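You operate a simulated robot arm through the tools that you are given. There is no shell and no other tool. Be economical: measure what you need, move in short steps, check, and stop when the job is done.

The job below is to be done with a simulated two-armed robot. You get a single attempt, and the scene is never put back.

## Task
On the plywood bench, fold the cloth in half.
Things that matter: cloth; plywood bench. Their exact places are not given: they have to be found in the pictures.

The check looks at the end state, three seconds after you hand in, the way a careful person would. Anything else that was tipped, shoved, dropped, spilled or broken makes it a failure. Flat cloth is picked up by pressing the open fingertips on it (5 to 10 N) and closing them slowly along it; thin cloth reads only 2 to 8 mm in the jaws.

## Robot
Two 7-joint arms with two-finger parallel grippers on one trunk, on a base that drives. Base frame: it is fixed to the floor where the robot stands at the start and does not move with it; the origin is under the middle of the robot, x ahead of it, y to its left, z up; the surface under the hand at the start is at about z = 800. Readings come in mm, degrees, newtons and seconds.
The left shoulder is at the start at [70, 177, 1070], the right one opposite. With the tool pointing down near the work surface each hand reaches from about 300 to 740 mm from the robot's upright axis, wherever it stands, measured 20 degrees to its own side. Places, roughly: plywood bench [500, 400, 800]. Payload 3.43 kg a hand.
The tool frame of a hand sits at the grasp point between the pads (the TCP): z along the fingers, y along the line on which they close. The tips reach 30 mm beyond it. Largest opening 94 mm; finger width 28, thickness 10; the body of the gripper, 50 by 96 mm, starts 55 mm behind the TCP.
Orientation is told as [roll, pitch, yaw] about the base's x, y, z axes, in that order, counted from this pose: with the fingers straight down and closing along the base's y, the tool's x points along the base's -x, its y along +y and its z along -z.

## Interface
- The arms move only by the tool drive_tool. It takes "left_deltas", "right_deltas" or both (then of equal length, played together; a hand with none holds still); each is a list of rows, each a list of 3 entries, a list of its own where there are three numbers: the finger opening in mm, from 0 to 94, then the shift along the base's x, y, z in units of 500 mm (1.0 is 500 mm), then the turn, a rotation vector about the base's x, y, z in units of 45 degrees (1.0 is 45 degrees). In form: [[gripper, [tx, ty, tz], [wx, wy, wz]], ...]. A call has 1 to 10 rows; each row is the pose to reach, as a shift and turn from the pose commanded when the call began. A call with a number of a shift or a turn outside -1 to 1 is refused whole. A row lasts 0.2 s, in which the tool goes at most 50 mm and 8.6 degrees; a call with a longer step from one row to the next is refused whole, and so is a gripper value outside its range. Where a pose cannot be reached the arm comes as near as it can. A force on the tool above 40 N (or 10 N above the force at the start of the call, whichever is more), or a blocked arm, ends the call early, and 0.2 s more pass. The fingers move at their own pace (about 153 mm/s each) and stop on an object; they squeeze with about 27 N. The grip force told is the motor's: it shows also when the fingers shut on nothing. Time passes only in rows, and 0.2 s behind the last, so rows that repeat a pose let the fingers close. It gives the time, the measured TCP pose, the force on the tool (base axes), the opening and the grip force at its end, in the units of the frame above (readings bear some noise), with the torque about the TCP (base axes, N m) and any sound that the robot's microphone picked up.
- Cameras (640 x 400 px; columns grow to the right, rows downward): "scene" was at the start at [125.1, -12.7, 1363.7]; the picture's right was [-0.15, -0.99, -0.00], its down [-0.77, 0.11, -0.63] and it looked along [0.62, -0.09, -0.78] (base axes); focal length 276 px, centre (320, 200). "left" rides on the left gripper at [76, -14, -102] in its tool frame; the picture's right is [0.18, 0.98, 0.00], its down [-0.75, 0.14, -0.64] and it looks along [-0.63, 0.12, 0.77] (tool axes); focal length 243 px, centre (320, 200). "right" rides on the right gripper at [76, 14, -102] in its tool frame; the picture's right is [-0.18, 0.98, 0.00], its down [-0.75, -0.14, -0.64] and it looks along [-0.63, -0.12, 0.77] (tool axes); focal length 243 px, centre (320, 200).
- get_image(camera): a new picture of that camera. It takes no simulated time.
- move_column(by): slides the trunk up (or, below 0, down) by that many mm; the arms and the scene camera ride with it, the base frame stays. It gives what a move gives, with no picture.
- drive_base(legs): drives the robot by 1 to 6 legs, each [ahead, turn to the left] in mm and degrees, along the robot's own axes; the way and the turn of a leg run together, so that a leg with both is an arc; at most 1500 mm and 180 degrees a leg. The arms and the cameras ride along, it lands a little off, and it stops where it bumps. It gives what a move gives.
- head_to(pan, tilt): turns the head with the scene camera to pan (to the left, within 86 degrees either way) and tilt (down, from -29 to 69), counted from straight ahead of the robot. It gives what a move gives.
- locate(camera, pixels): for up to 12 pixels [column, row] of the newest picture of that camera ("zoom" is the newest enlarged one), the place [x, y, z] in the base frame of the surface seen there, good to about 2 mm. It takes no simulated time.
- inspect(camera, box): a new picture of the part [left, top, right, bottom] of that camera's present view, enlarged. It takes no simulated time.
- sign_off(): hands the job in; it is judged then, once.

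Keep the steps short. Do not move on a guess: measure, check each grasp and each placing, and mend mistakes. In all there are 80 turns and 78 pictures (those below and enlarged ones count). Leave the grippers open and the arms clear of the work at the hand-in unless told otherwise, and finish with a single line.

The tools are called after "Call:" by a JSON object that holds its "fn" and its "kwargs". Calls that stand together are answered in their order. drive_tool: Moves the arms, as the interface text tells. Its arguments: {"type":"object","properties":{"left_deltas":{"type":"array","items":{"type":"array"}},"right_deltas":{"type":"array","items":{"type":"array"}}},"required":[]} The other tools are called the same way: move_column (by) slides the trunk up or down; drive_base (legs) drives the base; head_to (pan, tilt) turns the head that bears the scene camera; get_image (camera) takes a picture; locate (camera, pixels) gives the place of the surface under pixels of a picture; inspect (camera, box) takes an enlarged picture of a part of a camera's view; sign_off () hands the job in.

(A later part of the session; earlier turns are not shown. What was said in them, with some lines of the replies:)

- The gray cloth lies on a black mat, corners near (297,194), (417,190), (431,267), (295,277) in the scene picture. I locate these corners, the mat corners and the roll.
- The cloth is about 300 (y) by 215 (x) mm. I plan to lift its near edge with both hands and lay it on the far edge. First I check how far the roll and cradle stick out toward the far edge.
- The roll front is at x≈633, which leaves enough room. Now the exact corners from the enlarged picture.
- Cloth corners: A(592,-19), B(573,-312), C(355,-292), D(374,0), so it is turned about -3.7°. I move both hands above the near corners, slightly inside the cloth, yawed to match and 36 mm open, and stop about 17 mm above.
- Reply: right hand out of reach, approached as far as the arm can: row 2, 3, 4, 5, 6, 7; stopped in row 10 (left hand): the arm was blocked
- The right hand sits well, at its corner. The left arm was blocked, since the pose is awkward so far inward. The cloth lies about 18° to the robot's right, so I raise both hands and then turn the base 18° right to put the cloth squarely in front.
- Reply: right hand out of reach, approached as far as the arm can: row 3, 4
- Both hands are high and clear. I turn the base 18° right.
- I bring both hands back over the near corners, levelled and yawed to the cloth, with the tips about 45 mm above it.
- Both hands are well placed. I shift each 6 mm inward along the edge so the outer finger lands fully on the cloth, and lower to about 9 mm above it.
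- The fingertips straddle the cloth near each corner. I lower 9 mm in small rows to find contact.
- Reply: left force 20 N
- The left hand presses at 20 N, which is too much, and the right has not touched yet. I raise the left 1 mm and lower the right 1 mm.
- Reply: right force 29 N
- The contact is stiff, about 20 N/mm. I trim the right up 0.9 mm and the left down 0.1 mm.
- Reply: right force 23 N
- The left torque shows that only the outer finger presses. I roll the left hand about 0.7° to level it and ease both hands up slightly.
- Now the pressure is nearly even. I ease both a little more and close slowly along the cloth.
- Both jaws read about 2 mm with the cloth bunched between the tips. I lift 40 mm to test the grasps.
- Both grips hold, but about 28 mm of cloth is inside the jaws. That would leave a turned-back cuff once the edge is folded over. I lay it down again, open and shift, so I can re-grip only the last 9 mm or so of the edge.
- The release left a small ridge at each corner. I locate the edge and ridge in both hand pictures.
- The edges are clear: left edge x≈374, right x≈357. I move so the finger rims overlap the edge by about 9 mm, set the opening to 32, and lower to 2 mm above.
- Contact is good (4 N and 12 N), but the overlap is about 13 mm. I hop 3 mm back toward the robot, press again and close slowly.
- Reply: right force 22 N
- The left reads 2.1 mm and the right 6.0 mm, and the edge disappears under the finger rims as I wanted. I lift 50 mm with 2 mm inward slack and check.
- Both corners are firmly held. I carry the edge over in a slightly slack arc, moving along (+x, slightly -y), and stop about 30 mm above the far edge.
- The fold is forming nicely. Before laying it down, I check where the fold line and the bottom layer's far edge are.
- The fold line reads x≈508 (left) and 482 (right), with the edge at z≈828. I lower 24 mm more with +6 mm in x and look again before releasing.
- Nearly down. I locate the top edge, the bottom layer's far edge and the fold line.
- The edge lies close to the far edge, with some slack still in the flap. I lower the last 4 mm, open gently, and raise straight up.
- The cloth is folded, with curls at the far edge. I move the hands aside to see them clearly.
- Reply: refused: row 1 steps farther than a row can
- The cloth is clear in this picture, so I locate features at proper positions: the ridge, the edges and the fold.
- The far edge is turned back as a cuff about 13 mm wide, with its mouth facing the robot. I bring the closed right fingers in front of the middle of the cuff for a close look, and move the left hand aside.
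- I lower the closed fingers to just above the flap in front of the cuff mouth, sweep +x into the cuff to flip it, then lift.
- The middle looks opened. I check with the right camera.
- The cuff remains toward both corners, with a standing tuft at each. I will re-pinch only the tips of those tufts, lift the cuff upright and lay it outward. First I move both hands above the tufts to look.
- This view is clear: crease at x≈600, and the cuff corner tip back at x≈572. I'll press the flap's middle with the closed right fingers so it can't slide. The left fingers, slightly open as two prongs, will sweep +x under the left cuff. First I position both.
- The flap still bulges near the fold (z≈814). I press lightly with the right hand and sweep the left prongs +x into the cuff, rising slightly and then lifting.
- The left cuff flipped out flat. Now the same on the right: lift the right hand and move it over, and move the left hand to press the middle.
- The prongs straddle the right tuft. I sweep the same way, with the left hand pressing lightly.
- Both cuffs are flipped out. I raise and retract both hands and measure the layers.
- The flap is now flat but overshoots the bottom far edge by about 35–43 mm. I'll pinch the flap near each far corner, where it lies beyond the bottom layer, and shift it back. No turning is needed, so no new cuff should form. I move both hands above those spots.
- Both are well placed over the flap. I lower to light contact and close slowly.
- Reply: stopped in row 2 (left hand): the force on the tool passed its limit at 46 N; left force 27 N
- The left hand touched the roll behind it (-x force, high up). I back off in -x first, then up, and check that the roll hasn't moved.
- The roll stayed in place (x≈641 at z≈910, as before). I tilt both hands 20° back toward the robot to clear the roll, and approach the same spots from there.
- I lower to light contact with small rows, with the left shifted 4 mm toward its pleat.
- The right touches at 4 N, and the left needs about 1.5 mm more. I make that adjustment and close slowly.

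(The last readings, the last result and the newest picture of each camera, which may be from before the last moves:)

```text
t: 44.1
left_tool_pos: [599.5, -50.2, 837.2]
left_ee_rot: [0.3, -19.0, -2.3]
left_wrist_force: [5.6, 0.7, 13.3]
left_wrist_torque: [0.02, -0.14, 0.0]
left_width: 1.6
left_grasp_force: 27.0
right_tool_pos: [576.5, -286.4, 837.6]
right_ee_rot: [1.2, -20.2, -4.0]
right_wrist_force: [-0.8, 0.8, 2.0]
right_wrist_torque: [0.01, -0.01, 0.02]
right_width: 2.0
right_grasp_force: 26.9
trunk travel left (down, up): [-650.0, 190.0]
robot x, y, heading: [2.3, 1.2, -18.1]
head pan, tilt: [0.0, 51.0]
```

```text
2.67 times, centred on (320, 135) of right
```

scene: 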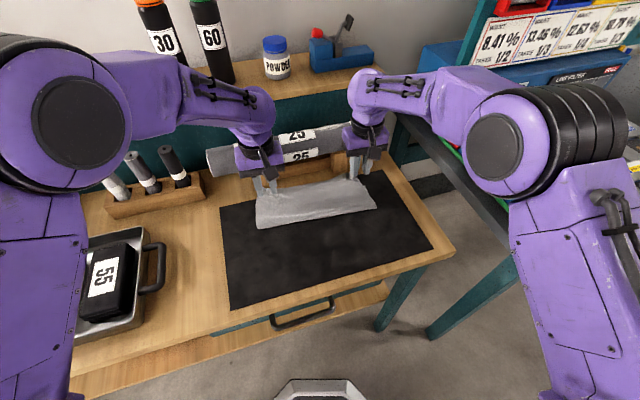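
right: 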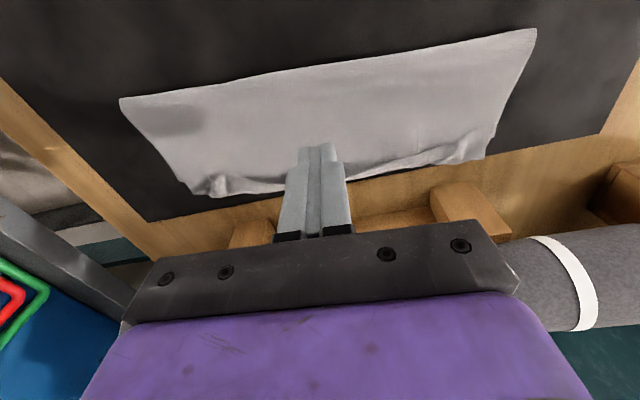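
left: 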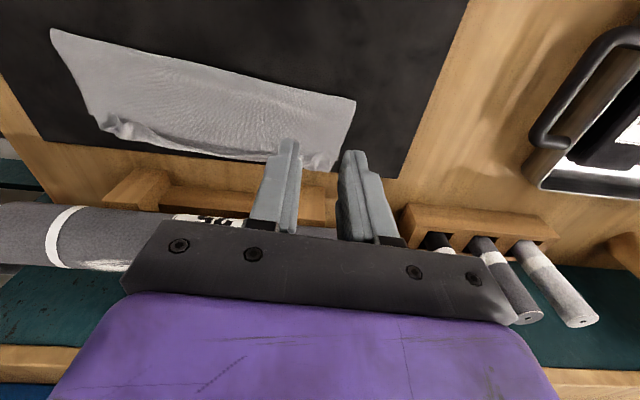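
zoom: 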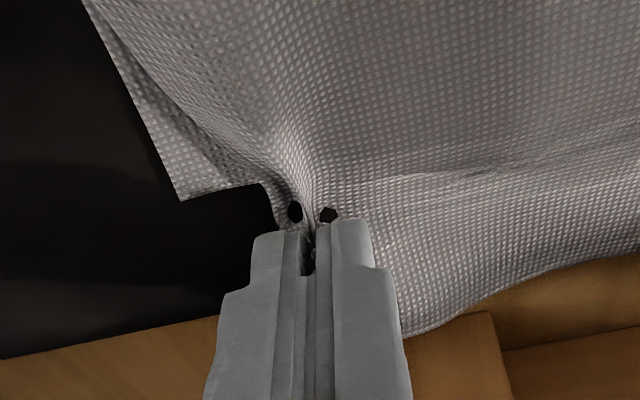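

Both pinches hold the flap only (1.6 and 2.0 mm). I lift slightly and carry it back, left -36 mm and right -43 mm, lowering to just above the bench before checking.

Call:
{"fn": "drive_tool", "kwargs": {"left_deltas": [[0, [-0.004, 0, 0.03], [0, 0, 0]], [0, [-0.025, 0.004, 0.06], [0, 0, 0]], [0, [-0.06, 0.01, 0.07], [0, 0, 0]], [0, [-0.076, 0.014, 0.05], [0, 0, 0]], [0, [-0.073, 0.014, 0.02], [0, 0, 0]], [0, [-0.073, 0.014, 0.01], [0, 0, 0]], [0, [-0.073, 0.014, 0.01], [0, 0, 0]]], "right_deltas": [[0, [-0.004, 0, 0.03], [0, 0, 0]], [0, [-0.03, 0, 0.06], [0, 0, 0]], [0, [-0.068, -0.001, 0.07], [0, 0, 0]], [0, [-0.09, -0.002, 0.05], [0, 0, 0]], [0, [-0.086, -0.002, 0.02], [0, 0, 0]], [0, [-0.086, -0.002, 0.01], [0, 0, 0]], [0, [-0.086, -0.002, 0.01], [0, 0, 0]]]}}

Call:
{"fn": "inspect", "kwargs": {"camera": "scene", "box": [240, 165, 390, 240]}}

Call:
{"fn": "locate", "kwargs": {"camera": "zoom", "pixels": [[76, 312], [578, 224], [300, 270], [68, 212], [530, 132], [300, 130], [85, 170], [510, 110]]}}

```text
t: 45.7
left_tool_pos: [568.6, -43.7, 850.6]
left_ee_rot: [-2.7, -18.5, 0.2]
left_wrist_force: [-1.3, -4.0, -0.3]
left_wrist_torque: [-0.14, -0.01, -0.01]
left_width: 0.9
left_grasp_force: 27.3
right_tool_pos: [534.4, -287.6, 841.2]
right_ee_rot: [1.2, -20.3, -4.0]
right_wrist_force: [-0.3, 3.2, 0.0]
right_wrist_torque: [0.1, -0.03, -0.03]
right_width: 1.6
right_grasp_force: 27.2
trunk travel left (down, up): [-650.0, 190.0]
robot x, y, heading: [-2.9, -1.8, -18.0]
head pan, tilt: [0.0, 51.0]
```

```text
4.27 times, centred on (315, 202) of scene
```

zoom: 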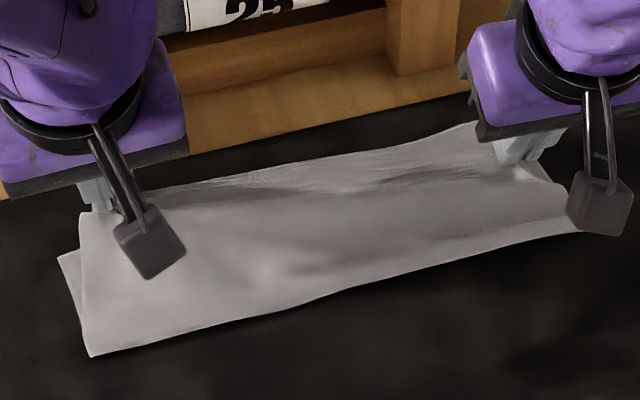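

```text
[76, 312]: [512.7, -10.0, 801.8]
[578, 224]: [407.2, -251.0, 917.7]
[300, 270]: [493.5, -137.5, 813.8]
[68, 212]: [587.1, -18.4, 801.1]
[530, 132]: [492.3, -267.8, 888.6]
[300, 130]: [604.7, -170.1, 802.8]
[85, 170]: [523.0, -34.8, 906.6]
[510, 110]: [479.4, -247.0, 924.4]
```

The whole left side slid back with the flap. I lower and release here, then back the hands out to assess.

Call:
{"fn": "drive_tool", "kwargs": {"left_deltas": [[0, [0, 0, -0.014], [0.06, 0, 0]], [0, [0, 0, -0.022], [0.06, 0, 0]], [8, [0, 0, -0.022], [0.06, 0, 0]], [20, [0, 0, -0.022], [0.06, 0, 0]], [24, [-0.01, 0, 0.02], [0.06, 0, 0]], [24, [-0.02, 0, 0.1], [0.06, 0, 0]], [24, [-0.06, 0.04, 0.18], [0.06, 0, 0]], [24, [-0.1, 0.1, 0.22], [0.06, 0, 0]], [24, [-0.12, 0.17, 0.25], [0.06, 0, 0]]], "right_deltas": [[0, [0, 0, -0.004], [0, 0, 0]], [0, [0, 0, -0.004], [0, 0, 0]], [8, [0, 0, -0.004], [0, 0, 0]], [20, [0, 0, -0.004], [0, 0, 0]], [24, [-0.01, 0, 0.02], [0, 0, 0]], [24, [-0.02, 0, 0.1], [0, 0, 0]], [24, [-0.06, -0.04, 0.18], [0, 0, 0]], [24, [-0.1, -0.1, 0.22], [0, 0, 0]], [24, [-0.12, -0.17, 0.25], [0, 0, 0]]]}}

Call:
{"fn": "inspect", "kwargs": {"camera": "scene", "box": [240, 165, 390, 255]}}

```text
t: 47.7
left_tool_pos: [500.9, 39.8, 965.4]
left_ee_rot: [4.3, -19.0, -4.8]
left_wrist_force: [1.0, -0.2, 1.1]
left_wrist_torque: [-0.03, 0.03, -0.02]
left_width: 24.1
left_grasp_force: 0.1
right_tool_pos: [474.1, -370.8, 967.2]
right_ee_rot: [1.1, -20.2, -4.0]
right_wrist_force: [-0.6, -0.2, -0.1]
right_wrist_torque: [-0.01, -0.01, -0.04]
right_width: 24.1
right_grasp_force: 0.1
trunk travel left (down, up): [-650.0, 190.0]
robot x, y, heading: [1.8, 1.5, -17.7]
head pan, tilt: [0.0, 51.0]
```

```text
4.27 times, centred on (315, 210) of scene
```

zoom: 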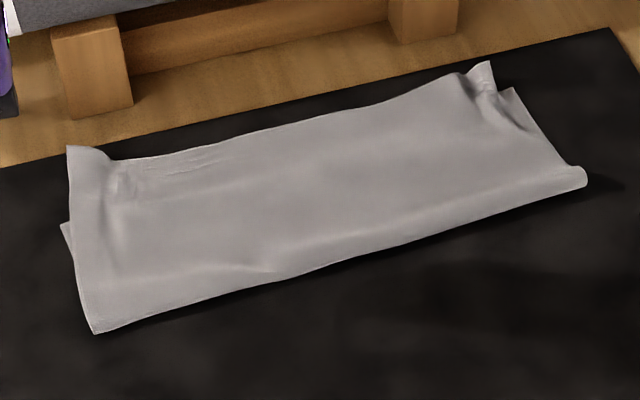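

Call:
{"fn": "locate", "kwargs": {"camera": "zoom", "pixels": [[69, 150], [63, 226], [95, 329], [110, 163], [200, 150], [300, 120], [400, 96], [488, 66], [512, 90], [584, 178], [300, 270], [430, 225]]}}

```text
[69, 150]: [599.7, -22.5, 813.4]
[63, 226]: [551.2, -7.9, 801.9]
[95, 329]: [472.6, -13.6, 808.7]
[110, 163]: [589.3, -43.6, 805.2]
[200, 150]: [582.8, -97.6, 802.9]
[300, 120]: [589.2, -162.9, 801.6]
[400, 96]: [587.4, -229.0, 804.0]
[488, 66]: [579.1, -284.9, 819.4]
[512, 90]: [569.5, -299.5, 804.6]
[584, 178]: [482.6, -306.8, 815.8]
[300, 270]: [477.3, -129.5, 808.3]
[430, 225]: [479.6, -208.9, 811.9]
```

Now the right side is near-aligned (fold 482, bottom 569, top 579). On the left, the top edge (600) overshoots the bottom corner (551). I'll re-grip both flap corners, peel the flap up so the bottom is visible, and re-lay it matching the bottom edge. I approach both corners.

Call:
{"fn": "drive_tool", "kwargs": {"left_deltas": [[24, [0.04, -0.04, -0.01], [-0.03, 0, 0]], [24, [0.08, -0.08, -0.05], [-0.06, 0, 0]], [24, [0.12, -0.12, -0.1], [-0.095, 0, 0]], [24, [0.164, -0.15, -0.16], [-0.095, 0, 0]], [24, [0.164, -0.154, -0.22], [-0.095, 0, 0]], [24, [0.164, -0.154, -0.246], [-0.095, 0, 0]]], "right_deltas": [[24, [0.05, 0.04, -0.01], [0, 0, 0]], [24, [0.1, 0.08, -0.05], [0, 0, 0]], [24, [0.15, 0.12, -0.1], [0, 0, 0]], [24, [0.2, 0.16, -0.14], [0, 0, 0]], [24, [0.204, 0.172, -0.2], [0, 0, 0]], [24, [0.204, 0.172, -0.246], [0, 0, 0]]]}}

Call:
{"fn": "inspect", "kwargs": {"camera": "left", "box": [200, 60, 440, 210]}}

Call:
{"fn": "inspect", "kwargs": {"camera": "right", "box": [200, 60, 440, 210]}}

```text
t: 49.1
left_tool_pos: [582.6, -41.9, 842.4]
left_ee_rot: [-0.3, -19.3, -3.4]
left_wrist_force: [0.6, -0.1, 0.5]
left_wrist_torque: [0.02, 0.01, 0.01]
left_width: 24.1
left_grasp_force: 0.1
right_tool_pos: [576.8, -286.9, 843.8]
right_ee_rot: [1.2, -20.1, -4.1]
right_wrist_force: [0.2, -0.6, 0.4]
right_wrist_torque: [0.0, 0.01, 0.0]
right_width: 23.9
right_grasp_force: 0.0
trunk travel left (down, up): [-650.0, 190.0]
robot x, y, heading: [0.3, -1.1, -18.1]
head pan, tilt: [0.0, 51.0]
```

```text
2.67 times, centred on (320, 135) of left
```

zoom: 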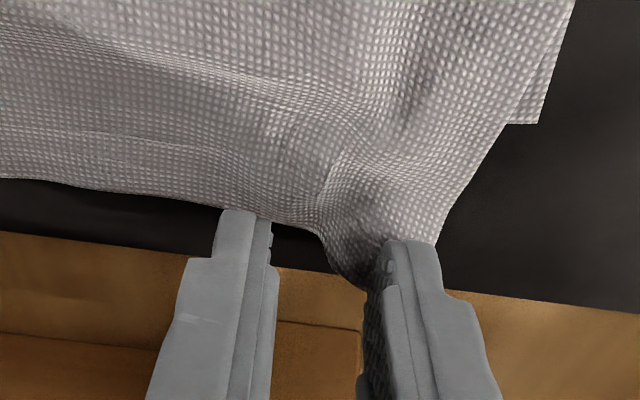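

```text
2.67 times, centred on (320, 135) of right
```

zoom: 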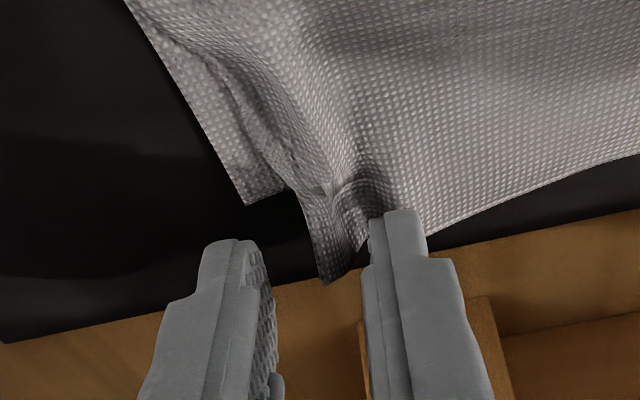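

The right is centred on its tab. The left needs a +9 mm shift in y. I shift, lower to contact and close slowly.

Call:
{"fn": "drive_tool", "kwargs": {"left_deltas": [[26, [-0.006, 0.018, 0.006], [0, 0, 0]], [26, [-0.01, 0.018, -0.004], [0, 0, 0]], [26, [-0.01, 0.018, -0.009], [0, 0, 0]], [20, [-0.01, 0.018, -0.0095], [0, 0, 0]], [15, [-0.01, 0.018, -0.0095], [0, 0, 0]], [10, [-0.01, 0.018, -0.0095], [0, 0, 0]], [5, [-0.01, 0.018, -0.0095], [0, 0, 0]], [0, [-0.01, 0.018, -0.0095], [0, 0, 0]], [0, [-0.01, 0.018, -0.0095], [0, 0, 0]]], "right_deltas": [[24, [-0.004, 0, 0], [0, 0, 0]], [24, [-0.004, 0, -0.006], [0, 0, 0]], [24, [-0.004, 0, -0.011], [0, 0, 0]], [20, [-0.004, 0, -0.012], [0, 0, 0]], [15, [-0.004, 0, -0.012], [0, 0, 0]], [10, [-0.004, 0, -0.012], [0, 0, 0]], [5, [-0.004, 0, -0.012], [0, 0, 0]], [0, [-0.004, 0, -0.012], [0, 0, 0]], [0, [-0.004, 0, -0.012], [0, 0, 0]]]}}

```text
t: 51.1
left_tool_pos: [577.0, -31.2, 837.8]
left_ee_rot: [-0.3, -19.4, -3.3]
left_wrist_force: [0.9, 0.2, 3.5]
left_wrist_torque: [-0.03, 0.0, 0.01]
left_width: 1.7
left_grasp_force: 26.8
right_tool_pos: [574.2, -285.2, 838.5]
right_ee_rot: [1.3, -20.2, -4.0]
right_wrist_force: [0.5, 0.1, -0.1]
right_wrist_torque: [-0.01, 0.01, 0.02]
right_width: 1.6
right_grasp_force: 27.2
trunk travel left (down, up): [-650.0, 190.0]
robot x, y, heading: [-1.3, 2.4, -18.0]
head pan, tilt: [0.0, 51.0]
```

Both are gripped (1.7 and 1.6 mm). I peel the flap up and back along an arc until it is about vertical, exposing the bottom layer.

Call:
{"fn": "drive_tool", "kwargs": {"left_deltas": [[0, [-0.004, 0, 0.04], [0, 0, 0]], [0, [-0.02, 0, 0.09], [0, 0, 0]], [0, [-0.05, 0.002, 0.14], [0, 0, 0]], [0, [-0.09, 0.004, 0.17], [0, 0, 0]], [0, [-0.13, 0.006, 0.184], [0, 0, 0]], [0, [-0.16, 0.006, 0.188], [0, 0, 0]], [0, [-0.16, 0.006, 0.188], [0, 0, 0]]], "right_deltas": [[0, [-0.004, 0, 0.04], [0, 0, 0]], [0, [-0.02, 0, 0.09], [0, 0, 0]], [0, [-0.05, -0.002, 0.14], [0, 0, 0]], [0, [-0.09, -0.004, 0.17], [0, 0, 0]], [0, [-0.13, -0.006, 0.184], [0, 0, 0]], [0, [-0.16, -0.006, 0.188], [0, 0, 0]], [0, [-0.16, -0.006, 0.188], [0, 0, 0]]]}}

Call:
{"fn": "get_image", "kwargs": {"camera": "scene"}}

```text
t: 52.7
left_tool_pos: [497.9, -28.3, 929.3]
left_ee_rot: [-0.2, -19.3, -3.4]
left_wrist_force: [-0.1, -2.4, -0.4]
left_wrist_torque: [-0.08, 0.0, -0.03]
left_width: 1.9
left_grasp_force: 27.0
right_tool_pos: [495.4, -289.9, 931.4]
right_ee_rot: [1.3, -20.2, -3.9]
right_wrist_force: [-0.3, 1.4, -0.1]
right_wrist_torque: [0.06, 0.04, -0.01]
right_width: 1.4
right_grasp_force: 27.1
trunk travel left (down, up): [-650.0, 190.0]
robot x, y, heading: [-0.4, 0.3, -17.7]
head pan, tilt: [0.0, 51.0]
```

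```text
8 pictures are left
```

scene: 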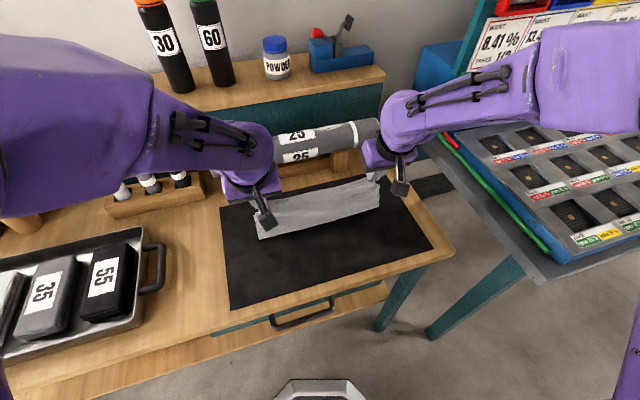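

I locate the visible points of the bottom layer and fold in this picture.

Call:
{"fn": "locate", "kwargs": {"camera": "scene", "pixels": [[255, 212], [254, 220], [258, 236], [320, 223], [379, 204], [376, 190], [320, 190], [340, 182], [300, 196], [372, 180]]}}

```text
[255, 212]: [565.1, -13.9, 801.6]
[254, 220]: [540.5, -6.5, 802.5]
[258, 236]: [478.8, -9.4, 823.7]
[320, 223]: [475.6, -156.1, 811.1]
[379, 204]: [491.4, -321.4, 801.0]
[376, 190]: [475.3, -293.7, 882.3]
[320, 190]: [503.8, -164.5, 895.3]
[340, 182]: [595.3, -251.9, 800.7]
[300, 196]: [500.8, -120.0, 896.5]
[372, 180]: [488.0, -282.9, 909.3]
```

I use the left camera, which looks over the flap's top, to see the bottom layer's far edge.

Call:
{"fn": "get_image", "kwargs": {"camera": "left"}}

```text
7 pictures are left
```

left: 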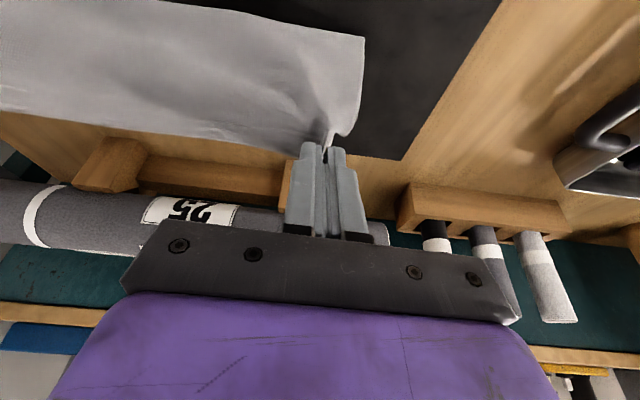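

The flap itself blocks the view. I carry the hands further back, leaning the flap toward the robot with slight tension, so the bottom straightens and becomes visible.

Call:
{"fn": "drive_tool", "kwargs": {"left_deltas": [[0, [-0.03, 0, 0.015], [0, 0, 0]], [0, [-0.07, 0.002, 0.01], [0, 0, 0]], [0, [-0.11, 0.004, -0.01], [0, 0, 0]], [0, [-0.15, 0.006, -0.05], [0, 0, 0]], [0, [-0.18, 0.008, -0.09], [0, 0, 0]], [0, [-0.18, 0.008, -0.09], [0, 0, 0]]], "right_deltas": [[0, [-0.03, 0, 0.015], [0, 0, 0]], [0, [-0.07, 0.002, 0.01], [0, 0, 0]], [0, [-0.11, 0.004, -0.01], [0, 0, 0]], [0, [-0.15, 0.006, -0.05], [0, 0, 0]], [0, [-0.18, 0.008, -0.09], [0, 0, 0]], [0, [-0.18, 0.008, -0.09], [0, 0, 0]]]}}

Call:
{"fn": "inspect", "kwargs": {"camera": "scene", "box": [210, 150, 450, 300]}}

```text
t: 54.1
left_tool_pos: [406.6, -24.8, 885.6]
left_ee_rot: [-0.3, -19.5, -3.3]
left_wrist_force: [0.0, -2.5, 0.4]
left_wrist_torque: [-0.06, -0.03, 0.0]
left_width: 1.6
left_grasp_force: 26.6
right_tool_pos: [405.5, -284.3, 885.9]
right_ee_rot: [1.2, -20.1, -4.1]
right_wrist_force: [0.6, 2.6, 0.7]
right_wrist_torque: [0.08, 0.02, -0.01]
right_width: 1.7
right_grasp_force: 27.2
trunk travel left (down, up): [-650.0, 190.0]
robot x, y, heading: [0.1, 2.6, -17.8]
head pan, tilt: [0.0, 51.0]
```

```text
2.67 times, centred on (330, 225) of scene
```

zoom: 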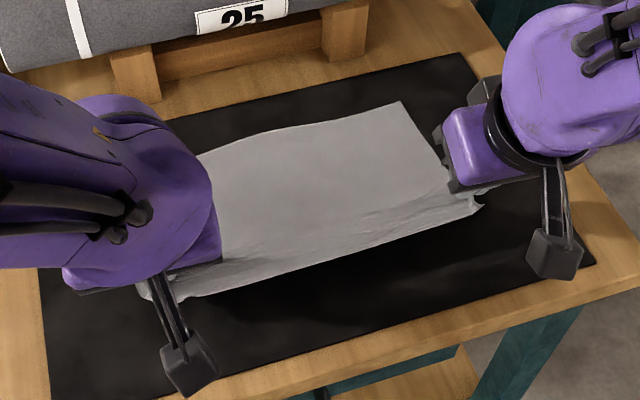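

Call:
{"fn": "locate", "kwargs": {"camera": "zoom", "pixels": [[400, 104], [350, 114], [280, 130], [220, 150], [205, 158], [430, 155], [330, 180], [330, 220], [330, 250], [250, 280], [420, 225], [475, 208]]}}

```text
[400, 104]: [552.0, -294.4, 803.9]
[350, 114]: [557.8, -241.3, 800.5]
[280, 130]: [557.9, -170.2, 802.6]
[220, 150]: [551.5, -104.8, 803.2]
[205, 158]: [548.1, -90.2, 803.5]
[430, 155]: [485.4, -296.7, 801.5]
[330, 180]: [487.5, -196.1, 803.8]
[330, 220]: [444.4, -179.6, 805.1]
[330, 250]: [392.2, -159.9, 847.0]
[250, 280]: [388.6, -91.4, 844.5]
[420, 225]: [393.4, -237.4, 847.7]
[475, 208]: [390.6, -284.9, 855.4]
```

Now the bottom layer is flat, with its far edge at x≈552 (B 552, middle 557, left ≈547) and y from about -5 to -295. The middle line is therefore x≈443. I carry the flap over in a slack arc around that line and end with the edge at x≈550, just above the bench.

Call:
{"fn": "drive_tool", "kwargs": {"left_deltas": [[0, [0.033, 0.002, 0.061], [0, 0, 0]], [0, [0.079, 0.004, 0.073], [0, 0, 0]], [0, [0.133, 0.006, 0.059], [0, 0, 0]], [0, [0.183, 0.008, 0.027], [0, 0, 0]], [0, [0.216, 0.008, -0.013], [0, 0, 0]], [0, [0.236, 0.008, -0.055], [0, 0, 0]], [0, [0.247, 0.008, -0.082], [0, 0, 0]], [0, [0.247, 0.008, -0.082], [0, 0, 0]]], "right_deltas": [[0, [0.033, 0.002, 0.068], [0, 0, 0]], [0, [0.079, 0.004, 0.084], [0, 0, 0]], [0, [0.136, 0.006, 0.072], [0, 0, 0]], [0, [0.196, 0.008, 0.036], [0, 0, 0]], [0, [0.24, 0.008, -0.008], [0, 0, 0]], [0, [0.266, 0.008, -0.052], [0, 0, 0]], [0, [0.281, 0.008, -0.082], [0, 0, 0]], [0, [0.281, 0.008, -0.082], [0, 0, 0]]]}}

Call:
{"fn": "inspect", "kwargs": {"camera": "scene", "box": [230, 160, 406, 270]}}

```text
t: 55.9
left_tool_pos: [530.4, -20.4, 844.7]
left_ee_rot: [-0.4, -19.4, -3.3]
left_wrist_force: [-0.1, -1.8, -0.2]
left_wrist_torque: [-0.06, -0.01, -0.01]
left_width: 1.7
left_grasp_force: 26.4
right_tool_pos: [543.6, -280.1, 845.8]
right_ee_rot: [1.3, -20.2, -4.1]
right_wrist_force: [0.3, 2.5, 0.9]
right_wrist_torque: [0.05, 0.02, 0.01]
right_width: 1.6
right_grasp_force: 27.2
trunk travel left (down, up): [-650.0, 190.0]
robot x, y, heading: [-0.1, -1.9, -18.1]
head pan, tilt: [0.0, 51.0]
```

```text
3.64 times, centred on (318, 215) of scene
```

zoom: 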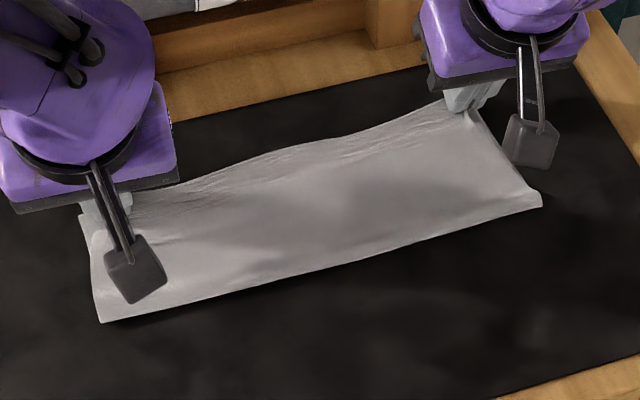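

Call:
{"fn": "locate", "kwargs": {"camera": "zoom", "pixels": [[82, 217], [95, 235], [102, 318], [170, 188], [250, 160], [330, 140], [420, 110], [475, 110], [538, 200], [538, 190], [300, 270], [280, 230]]}}

```text
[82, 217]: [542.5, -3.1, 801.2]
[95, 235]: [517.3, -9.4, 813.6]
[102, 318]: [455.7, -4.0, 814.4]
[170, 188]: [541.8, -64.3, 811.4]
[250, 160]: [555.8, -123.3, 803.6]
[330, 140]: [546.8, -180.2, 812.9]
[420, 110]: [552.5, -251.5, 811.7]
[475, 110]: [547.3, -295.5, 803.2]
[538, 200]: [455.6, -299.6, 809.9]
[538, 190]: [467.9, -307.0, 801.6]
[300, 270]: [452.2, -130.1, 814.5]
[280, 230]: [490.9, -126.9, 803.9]
```

Excellent: the bottom corners are at (542,-3) and (547,-295), the top edge is at x≈542–556, and the fold is at x≈454. I lower the last 6 mm, open gently and retreat along the finger axis.

Call:
{"fn": "drive_tool", "kwargs": {"left_deltas": [[0, [0, 0, -0.01], [0, 0, 0]], [0, [0, 0, -0.012], [0, 0, 0]], [6, [0, 0, -0.012], [0, 0, 0]], [14, [0, 0, -0.012], [0, 0, 0]], [22, [0, 0, -0.012], [0, 0, 0]], [22, [-0.007, 0, 0.01], [0, 0, 0]], [22, [-0.03, 0, 0.08], [0, 0, 0]], [22, [-0.06, 0, 0.16], [0, 0, 0]], [22, [-0.06, 0.06, 0.22], [0, 0, 0]], [22, [-0.06, 0.14, 0.25], [0, 0, 0]]], "right_deltas": [[0, [0, 0, -0.012], [0, 0, 0]], [0, [0, 0, -0.014], [0, 0, 0]], [6, [0, 0, -0.014], [0, 0, 0]], [14, [0, 0, -0.014], [0, 0, 0]], [22, [0, 0, -0.014], [0, 0, 0]], [22, [-0.007, 0, 0.01], [0, 0, 0]], [22, [-0.03, 0, 0.08], [0, 0, 0]], [22, [-0.06, 0, 0.16], [0, 0, 0]], [22, [-0.06, -0.06, 0.22], [0, 0, 0]], [22, [-0.06, -0.14, 0.25], [0, 0, 0]]]}}

Call:
{"fn": "inspect", "kwargs": {"camera": "scene", "box": [230, 160, 406, 270]}}

```text
t: 58.1
left_tool_pos: [501.7, 53.0, 969.7]
left_ee_rot: [-0.5, -19.4, -3.3]
left_wrist_force: [-0.2, 1.0, -0.3]
left_wrist_torque: [-0.07, 0.04, -0.04]
left_width: 21.8
left_grasp_force: 0.0
right_tool_pos: [516.4, -347.5, 972.1]
right_ee_rot: [1.0, -20.1, -3.9]
right_wrist_force: [0.0, 0.6, -0.4]
right_wrist_torque: [-0.04, 0.03, 0.04]
right_width: 22.1
right_grasp_force: 0.0
trunk travel left (down, up): [-650.0, 190.0]
robot x, y, heading: [0.2, 0.4, -18.0]
head pan, tilt: [0.0, 51.0]
```

```text
3.64 times, centred on (318, 215) of scene
```

zoom: 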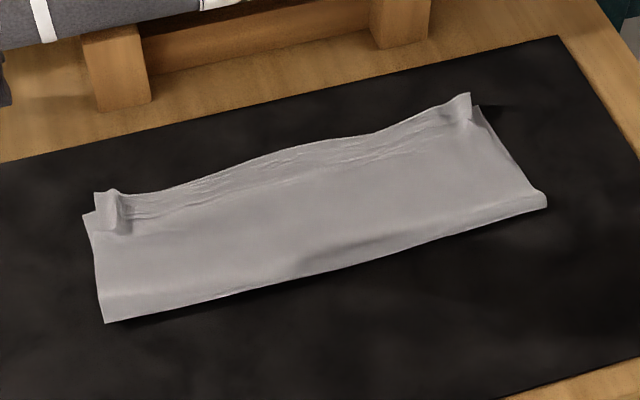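

Call:
{"fn": "locate", "kwargs": {"camera": "zoom", "pixels": [[85, 217], [97, 197], [115, 192], [112, 225], [107, 320], [200, 176], [330, 140], [468, 97], [476, 110], [543, 205], [300, 275], [455, 118]]}}

```text
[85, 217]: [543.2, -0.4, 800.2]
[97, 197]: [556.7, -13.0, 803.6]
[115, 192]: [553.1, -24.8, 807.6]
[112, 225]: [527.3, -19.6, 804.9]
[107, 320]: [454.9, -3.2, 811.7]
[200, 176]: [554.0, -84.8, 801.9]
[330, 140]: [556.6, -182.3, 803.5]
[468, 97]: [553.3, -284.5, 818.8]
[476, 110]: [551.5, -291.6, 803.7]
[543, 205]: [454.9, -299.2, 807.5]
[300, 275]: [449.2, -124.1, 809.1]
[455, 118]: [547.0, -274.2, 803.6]
```

The halves match: the top corners are 7–19 mm from the bottom corners and the fold is straight at x≈455. Small pleats remain where I gripped. I'll spread them by pressing closed fingertips lightly on each pleat and opening. First I move above them.

Call:
{"fn": "drive_tool", "kwargs": {"left_deltas": [[0, [0.03, -0.05, -0.01], [0, 0, 0]], [0, [0.06, -0.1, -0.05], [0, 0, 0]], [0, [0.086, -0.146, -0.11], [0, 0, 0]], [0, [0.086, -0.146, -0.18], [0, 0, 0]], [0, [0.086, -0.146, -0.24], [0, 0, 0]], [0, [0.086, -0.146, -0.256], [0, 0, 0]]], "right_deltas": [[0, [0.03, 0.05, -0.01], [0, 0, 0]], [0, [0.06, 0.1, -0.05], [0, 0, 0]], [0, [0.06, 0.132, -0.11], [0, 0, 0]], [0, [0.06, 0.132, -0.18], [0, 0, 0]], [0, [0.06, 0.132, -0.24], [0, 0, 0]], [0, [0.06, 0.132, -0.26], [0, 0, 0]]]}}

```text
t: 59.5
left_tool_pos: [543.3, -24.0, 842.4]
left_ee_rot: [-0.3, -19.5, -3.4]
left_wrist_force: [0.0, 0.5, 0.5]
left_wrist_torque: [-0.01, 0.0, 0.0]
left_width: 0.0
left_grasp_force: 27.2
right_tool_pos: [545.3, -284.0, 841.0]
right_ee_rot: [1.3, -20.2, -4.0]
right_wrist_force: [0.2, 0.1, 0.6]
right_wrist_torque: [-0.01, 0.01, -0.01]
right_width: 0.0
right_grasp_force: 27.2
trunk travel left (down, up): [-650.0, 190.0]
robot x, y, heading: [2.0, 2.3, -18.0]
head pan, tilt: [0.0, 51.0]
```

No contact yet. I lower about 3 mm and read the forces.

Call:
{"fn": "drive_tool", "kwargs": {"left_deltas": [[0, [0, 0, -0.004], [0, 0, 0]], [0, [0, 0, -0.0065], [0, 0, 0]], [0, [0, 0, -0.0065], [0, 0, 0]]], "right_deltas": [[0, [0, 0, -0.003], [0, 0, 0]], [0, [0, 0, -0.005], [0, 0, 0]], [0, [0, 0, -0.005], [0, 0, 0]]]}}

```text
t: 60.3
left_tool_pos: [542.8, -23.2, 838.1]
left_ee_rot: [-0.3, -19.4, -3.4]
left_wrist_force: [0.6, 0.8, 0.1]
left_wrist_torque: [-0.02, 0.03, 0.0]
left_width: 0.0
left_grasp_force: 27.1
right_tool_pos: [545.2, -286.1, 837.8]
right_ee_rot: [1.2, -20.2, -4.0]
right_wrist_force: [-0.1, -0.4, 0.0]
right_wrist_torque: [-0.02, -0.06, 0.02]
right_width: 0.0
right_grasp_force: 26.9
trunk travel left (down, up): [-650.0, 190.0]
robot x, y, heading: [-5.6, -1.9, -17.7]
head pan, tilt: [0.0, 51.0]
```

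I lower about 0.8 mm more, open slowly to spread the pleats, then lift.

Call:
{"fn": "drive_tool", "kwargs": {"left_deltas": [[0, [0, 0, -0.0016], [0, 0, 0]], [0, [0, 0, -0.002], [0, 0, 0]], [6, [0, 0, -0.002], [0, 0, 0]], [12, [0, 0, -0.002], [0, 0, 0]], [18, [0, 0, -0.002], [0, 0, 0]], [24, [0, 0, -0.002], [0, 0, 0]], [24, [0, 0, -0.002], [0, 0, 0]]], "right_deltas": [[0, [0, 0, -0.0016], [0, 0, 0]], [0, [0, 0, -0.002], [0, 0, 0]], [6, [0, 0, -0.002], [0, 0, 0]], [12, [0, 0, -0.002], [0, 0, 0]], [18, [0, 0, -0.002], [0, 0, 0]], [24, [0, 0, -0.002], [0, 0, 0]], [24, [0, 0, -0.002], [0, 0, 0]]]}}

Call:
{"fn": "drive_tool", "kwargs": {"left_deltas": [[24, [0, 0, 0.04], [0, 0, 0]], [24, [-0.02, 0, 0.12], [0, 0, 0]], [24, [-0.06, 0.02, 0.2], [0, 0, 0]], [24, [-0.08, 0.09, 0.25], [0, 0, 0]], [24, [-0.08, 0.16, 0.27], [0, 0, 0]]], "right_deltas": [[24, [0, 0, 0.04], [0, 0, 0]], [24, [-0.02, 0, 0.12], [0, 0, 0]], [24, [-0.06, -0.02, 0.2], [0, 0, 0]], [24, [-0.08, -0.09, 0.25], [0, 0, 0]], [24, [-0.08, -0.15, 0.27], [0, 0, 0]]]}}

Call:
{"fn": "inspect", "kwargs": {"camera": "scene", "box": [230, 160, 406, 270]}}

```text
t: 61.9
left_tool_pos: [542.7, -24.1, 838.2]
left_ee_rot: [-0.4, -19.3, -3.3]
left_wrist_force: [0.1, -1.3, 2.3]
left_wrist_torque: [-0.03, 0.01, -0.01]
left_width: 23.4
left_grasp_force: 0.1
right_tool_pos: [544.7, -285.4, 837.6]
right_ee_rot: [1.4, -20.2, -4.1]
right_wrist_force: [0.4, -1.0, 4.9]
right_wrist_torque: [0.03, -0.01, -0.01]
right_width: 23.3
right_grasp_force: 0.0
trunk travel left (down, up): [-650.0, 190.0]
robot x, y, heading: [-2.6, -1.0, -17.8]
head pan, tilt: [0.0, 51.0]
```

```text
t: 63.1
left_tool_pos: [503.9, 60.0, 971.1]
left_ee_rot: [-0.4, -19.3, -3.2]
left_wrist_force: [-0.1, 0.0, 0.3]
left_wrist_torque: [-0.04, 0.04, -0.01]
left_width: 23.9
left_grasp_force: 0.1
right_tool_pos: [506.9, -357.0, 970.8]
right_ee_rot: [1.1, -20.0, -3.9]
right_wrist_force: [0.3, 0.9, 0.1]
right_wrist_torque: [-0.03, -0.01, -0.05]
right_width: 23.9
right_grasp_force: 0.1
trunk travel left (down, up): [-650.0, 190.0]
robot x, y, heading: [4.9, -0.4, -18.0]
head pan, tilt: [0.0, 51.0]
```

```text
3.64 times, centred on (318, 215) of scene
```

zoom: 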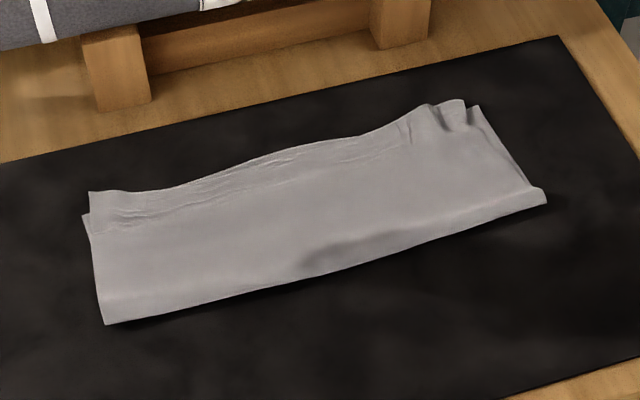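

Much better: the left corner is flat, and the right has only a small ripple. I verify the corners.

Call:
{"fn": "locate", "kwargs": {"camera": "zoom", "pixels": [[84, 217], [91, 194], [107, 320], [200, 178], [330, 142], [428, 106], [464, 101], [477, 110], [543, 203], [300, 275], [330, 255]]}}

```text
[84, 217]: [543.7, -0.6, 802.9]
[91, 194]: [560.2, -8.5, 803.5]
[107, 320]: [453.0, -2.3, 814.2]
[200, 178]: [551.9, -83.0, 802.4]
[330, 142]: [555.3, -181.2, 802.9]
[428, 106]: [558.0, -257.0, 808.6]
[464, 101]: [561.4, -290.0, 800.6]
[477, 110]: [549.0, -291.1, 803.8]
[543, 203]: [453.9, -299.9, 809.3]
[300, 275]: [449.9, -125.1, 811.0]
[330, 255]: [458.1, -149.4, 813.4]
```

The corners match within about 15 mm, both layers are flat, and the fold is straight. I open the grippers and move the arms further clear, with a final look.

Call:
{"fn": "drive_tool", "kwargs": {"left_deltas": [[60, [-0.03, 0.04, 0.03], [0, 0, 0]], [94, [-0.06, 0.1, 0.05], [0, 0, 0]], [94, [-0.08, 0.15, 0.06], [0, 0, 0]], [94, [-0.08, 0.15, 0.06], [0, 0, 0]]], "right_deltas": [[60, [-0.03, -0.04, 0.03], [0, 0, 0]], [94, [-0.06, -0.08, 0.05], [0, 0, 0]], [94, [-0.08, -0.1, 0.06], [0, 0, 0]], [94, [-0.08, -0.1, 0.06], [0, 0, 0]]]}}

Call:
{"fn": "get_image", "kwargs": {"camera": "scene"}}

```text
t: 64.1
left_tool_pos: [463.3, 131.1, 1001.8]
left_ee_rot: [-0.4, -19.4, -3.3]
left_wrist_force: [-0.6, 0.3, 0.4]
left_wrist_torque: [0.01, -0.02, 0.03]
left_width: 94.2
left_grasp_force: 0.1
right_tool_pos: [465.3, -410.6, 1002.0]
right_ee_rot: [1.3, -20.2, -3.9]
right_wrist_force: [0.2, -1.2, 0.5]
right_wrist_torque: [-0.02, 0.0, 0.02]
right_width: 93.9
right_grasp_force: 0.1
trunk travel left (down, up): [-650.0, 190.0]
robot x, y, heading: [-0.2, 2.5, -17.8]
head pan, tilt: [0.0, 51.0]
```

```text
2 pictures are left
```

scene: 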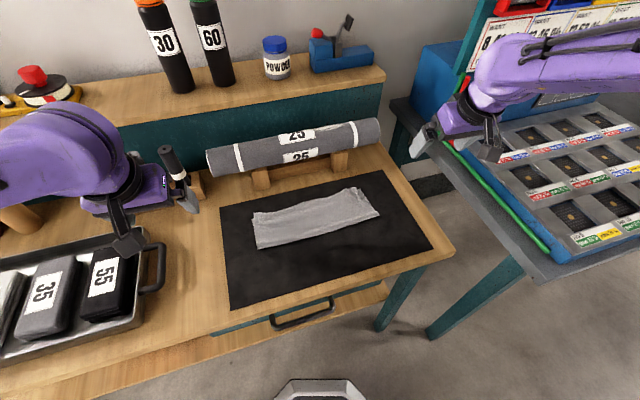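

The cloth is folded in half, nothing else looks disturbed, and both hands are clear and open. I hand in.

Call:
{"fn": "sign_off", "kwargs": {}}

```text
The job is handed in.
```

The cloth is folded in half on the plywood bench, its corners matching to within about 2 cm; the left gripper bumped the roll once, which stayed in place.
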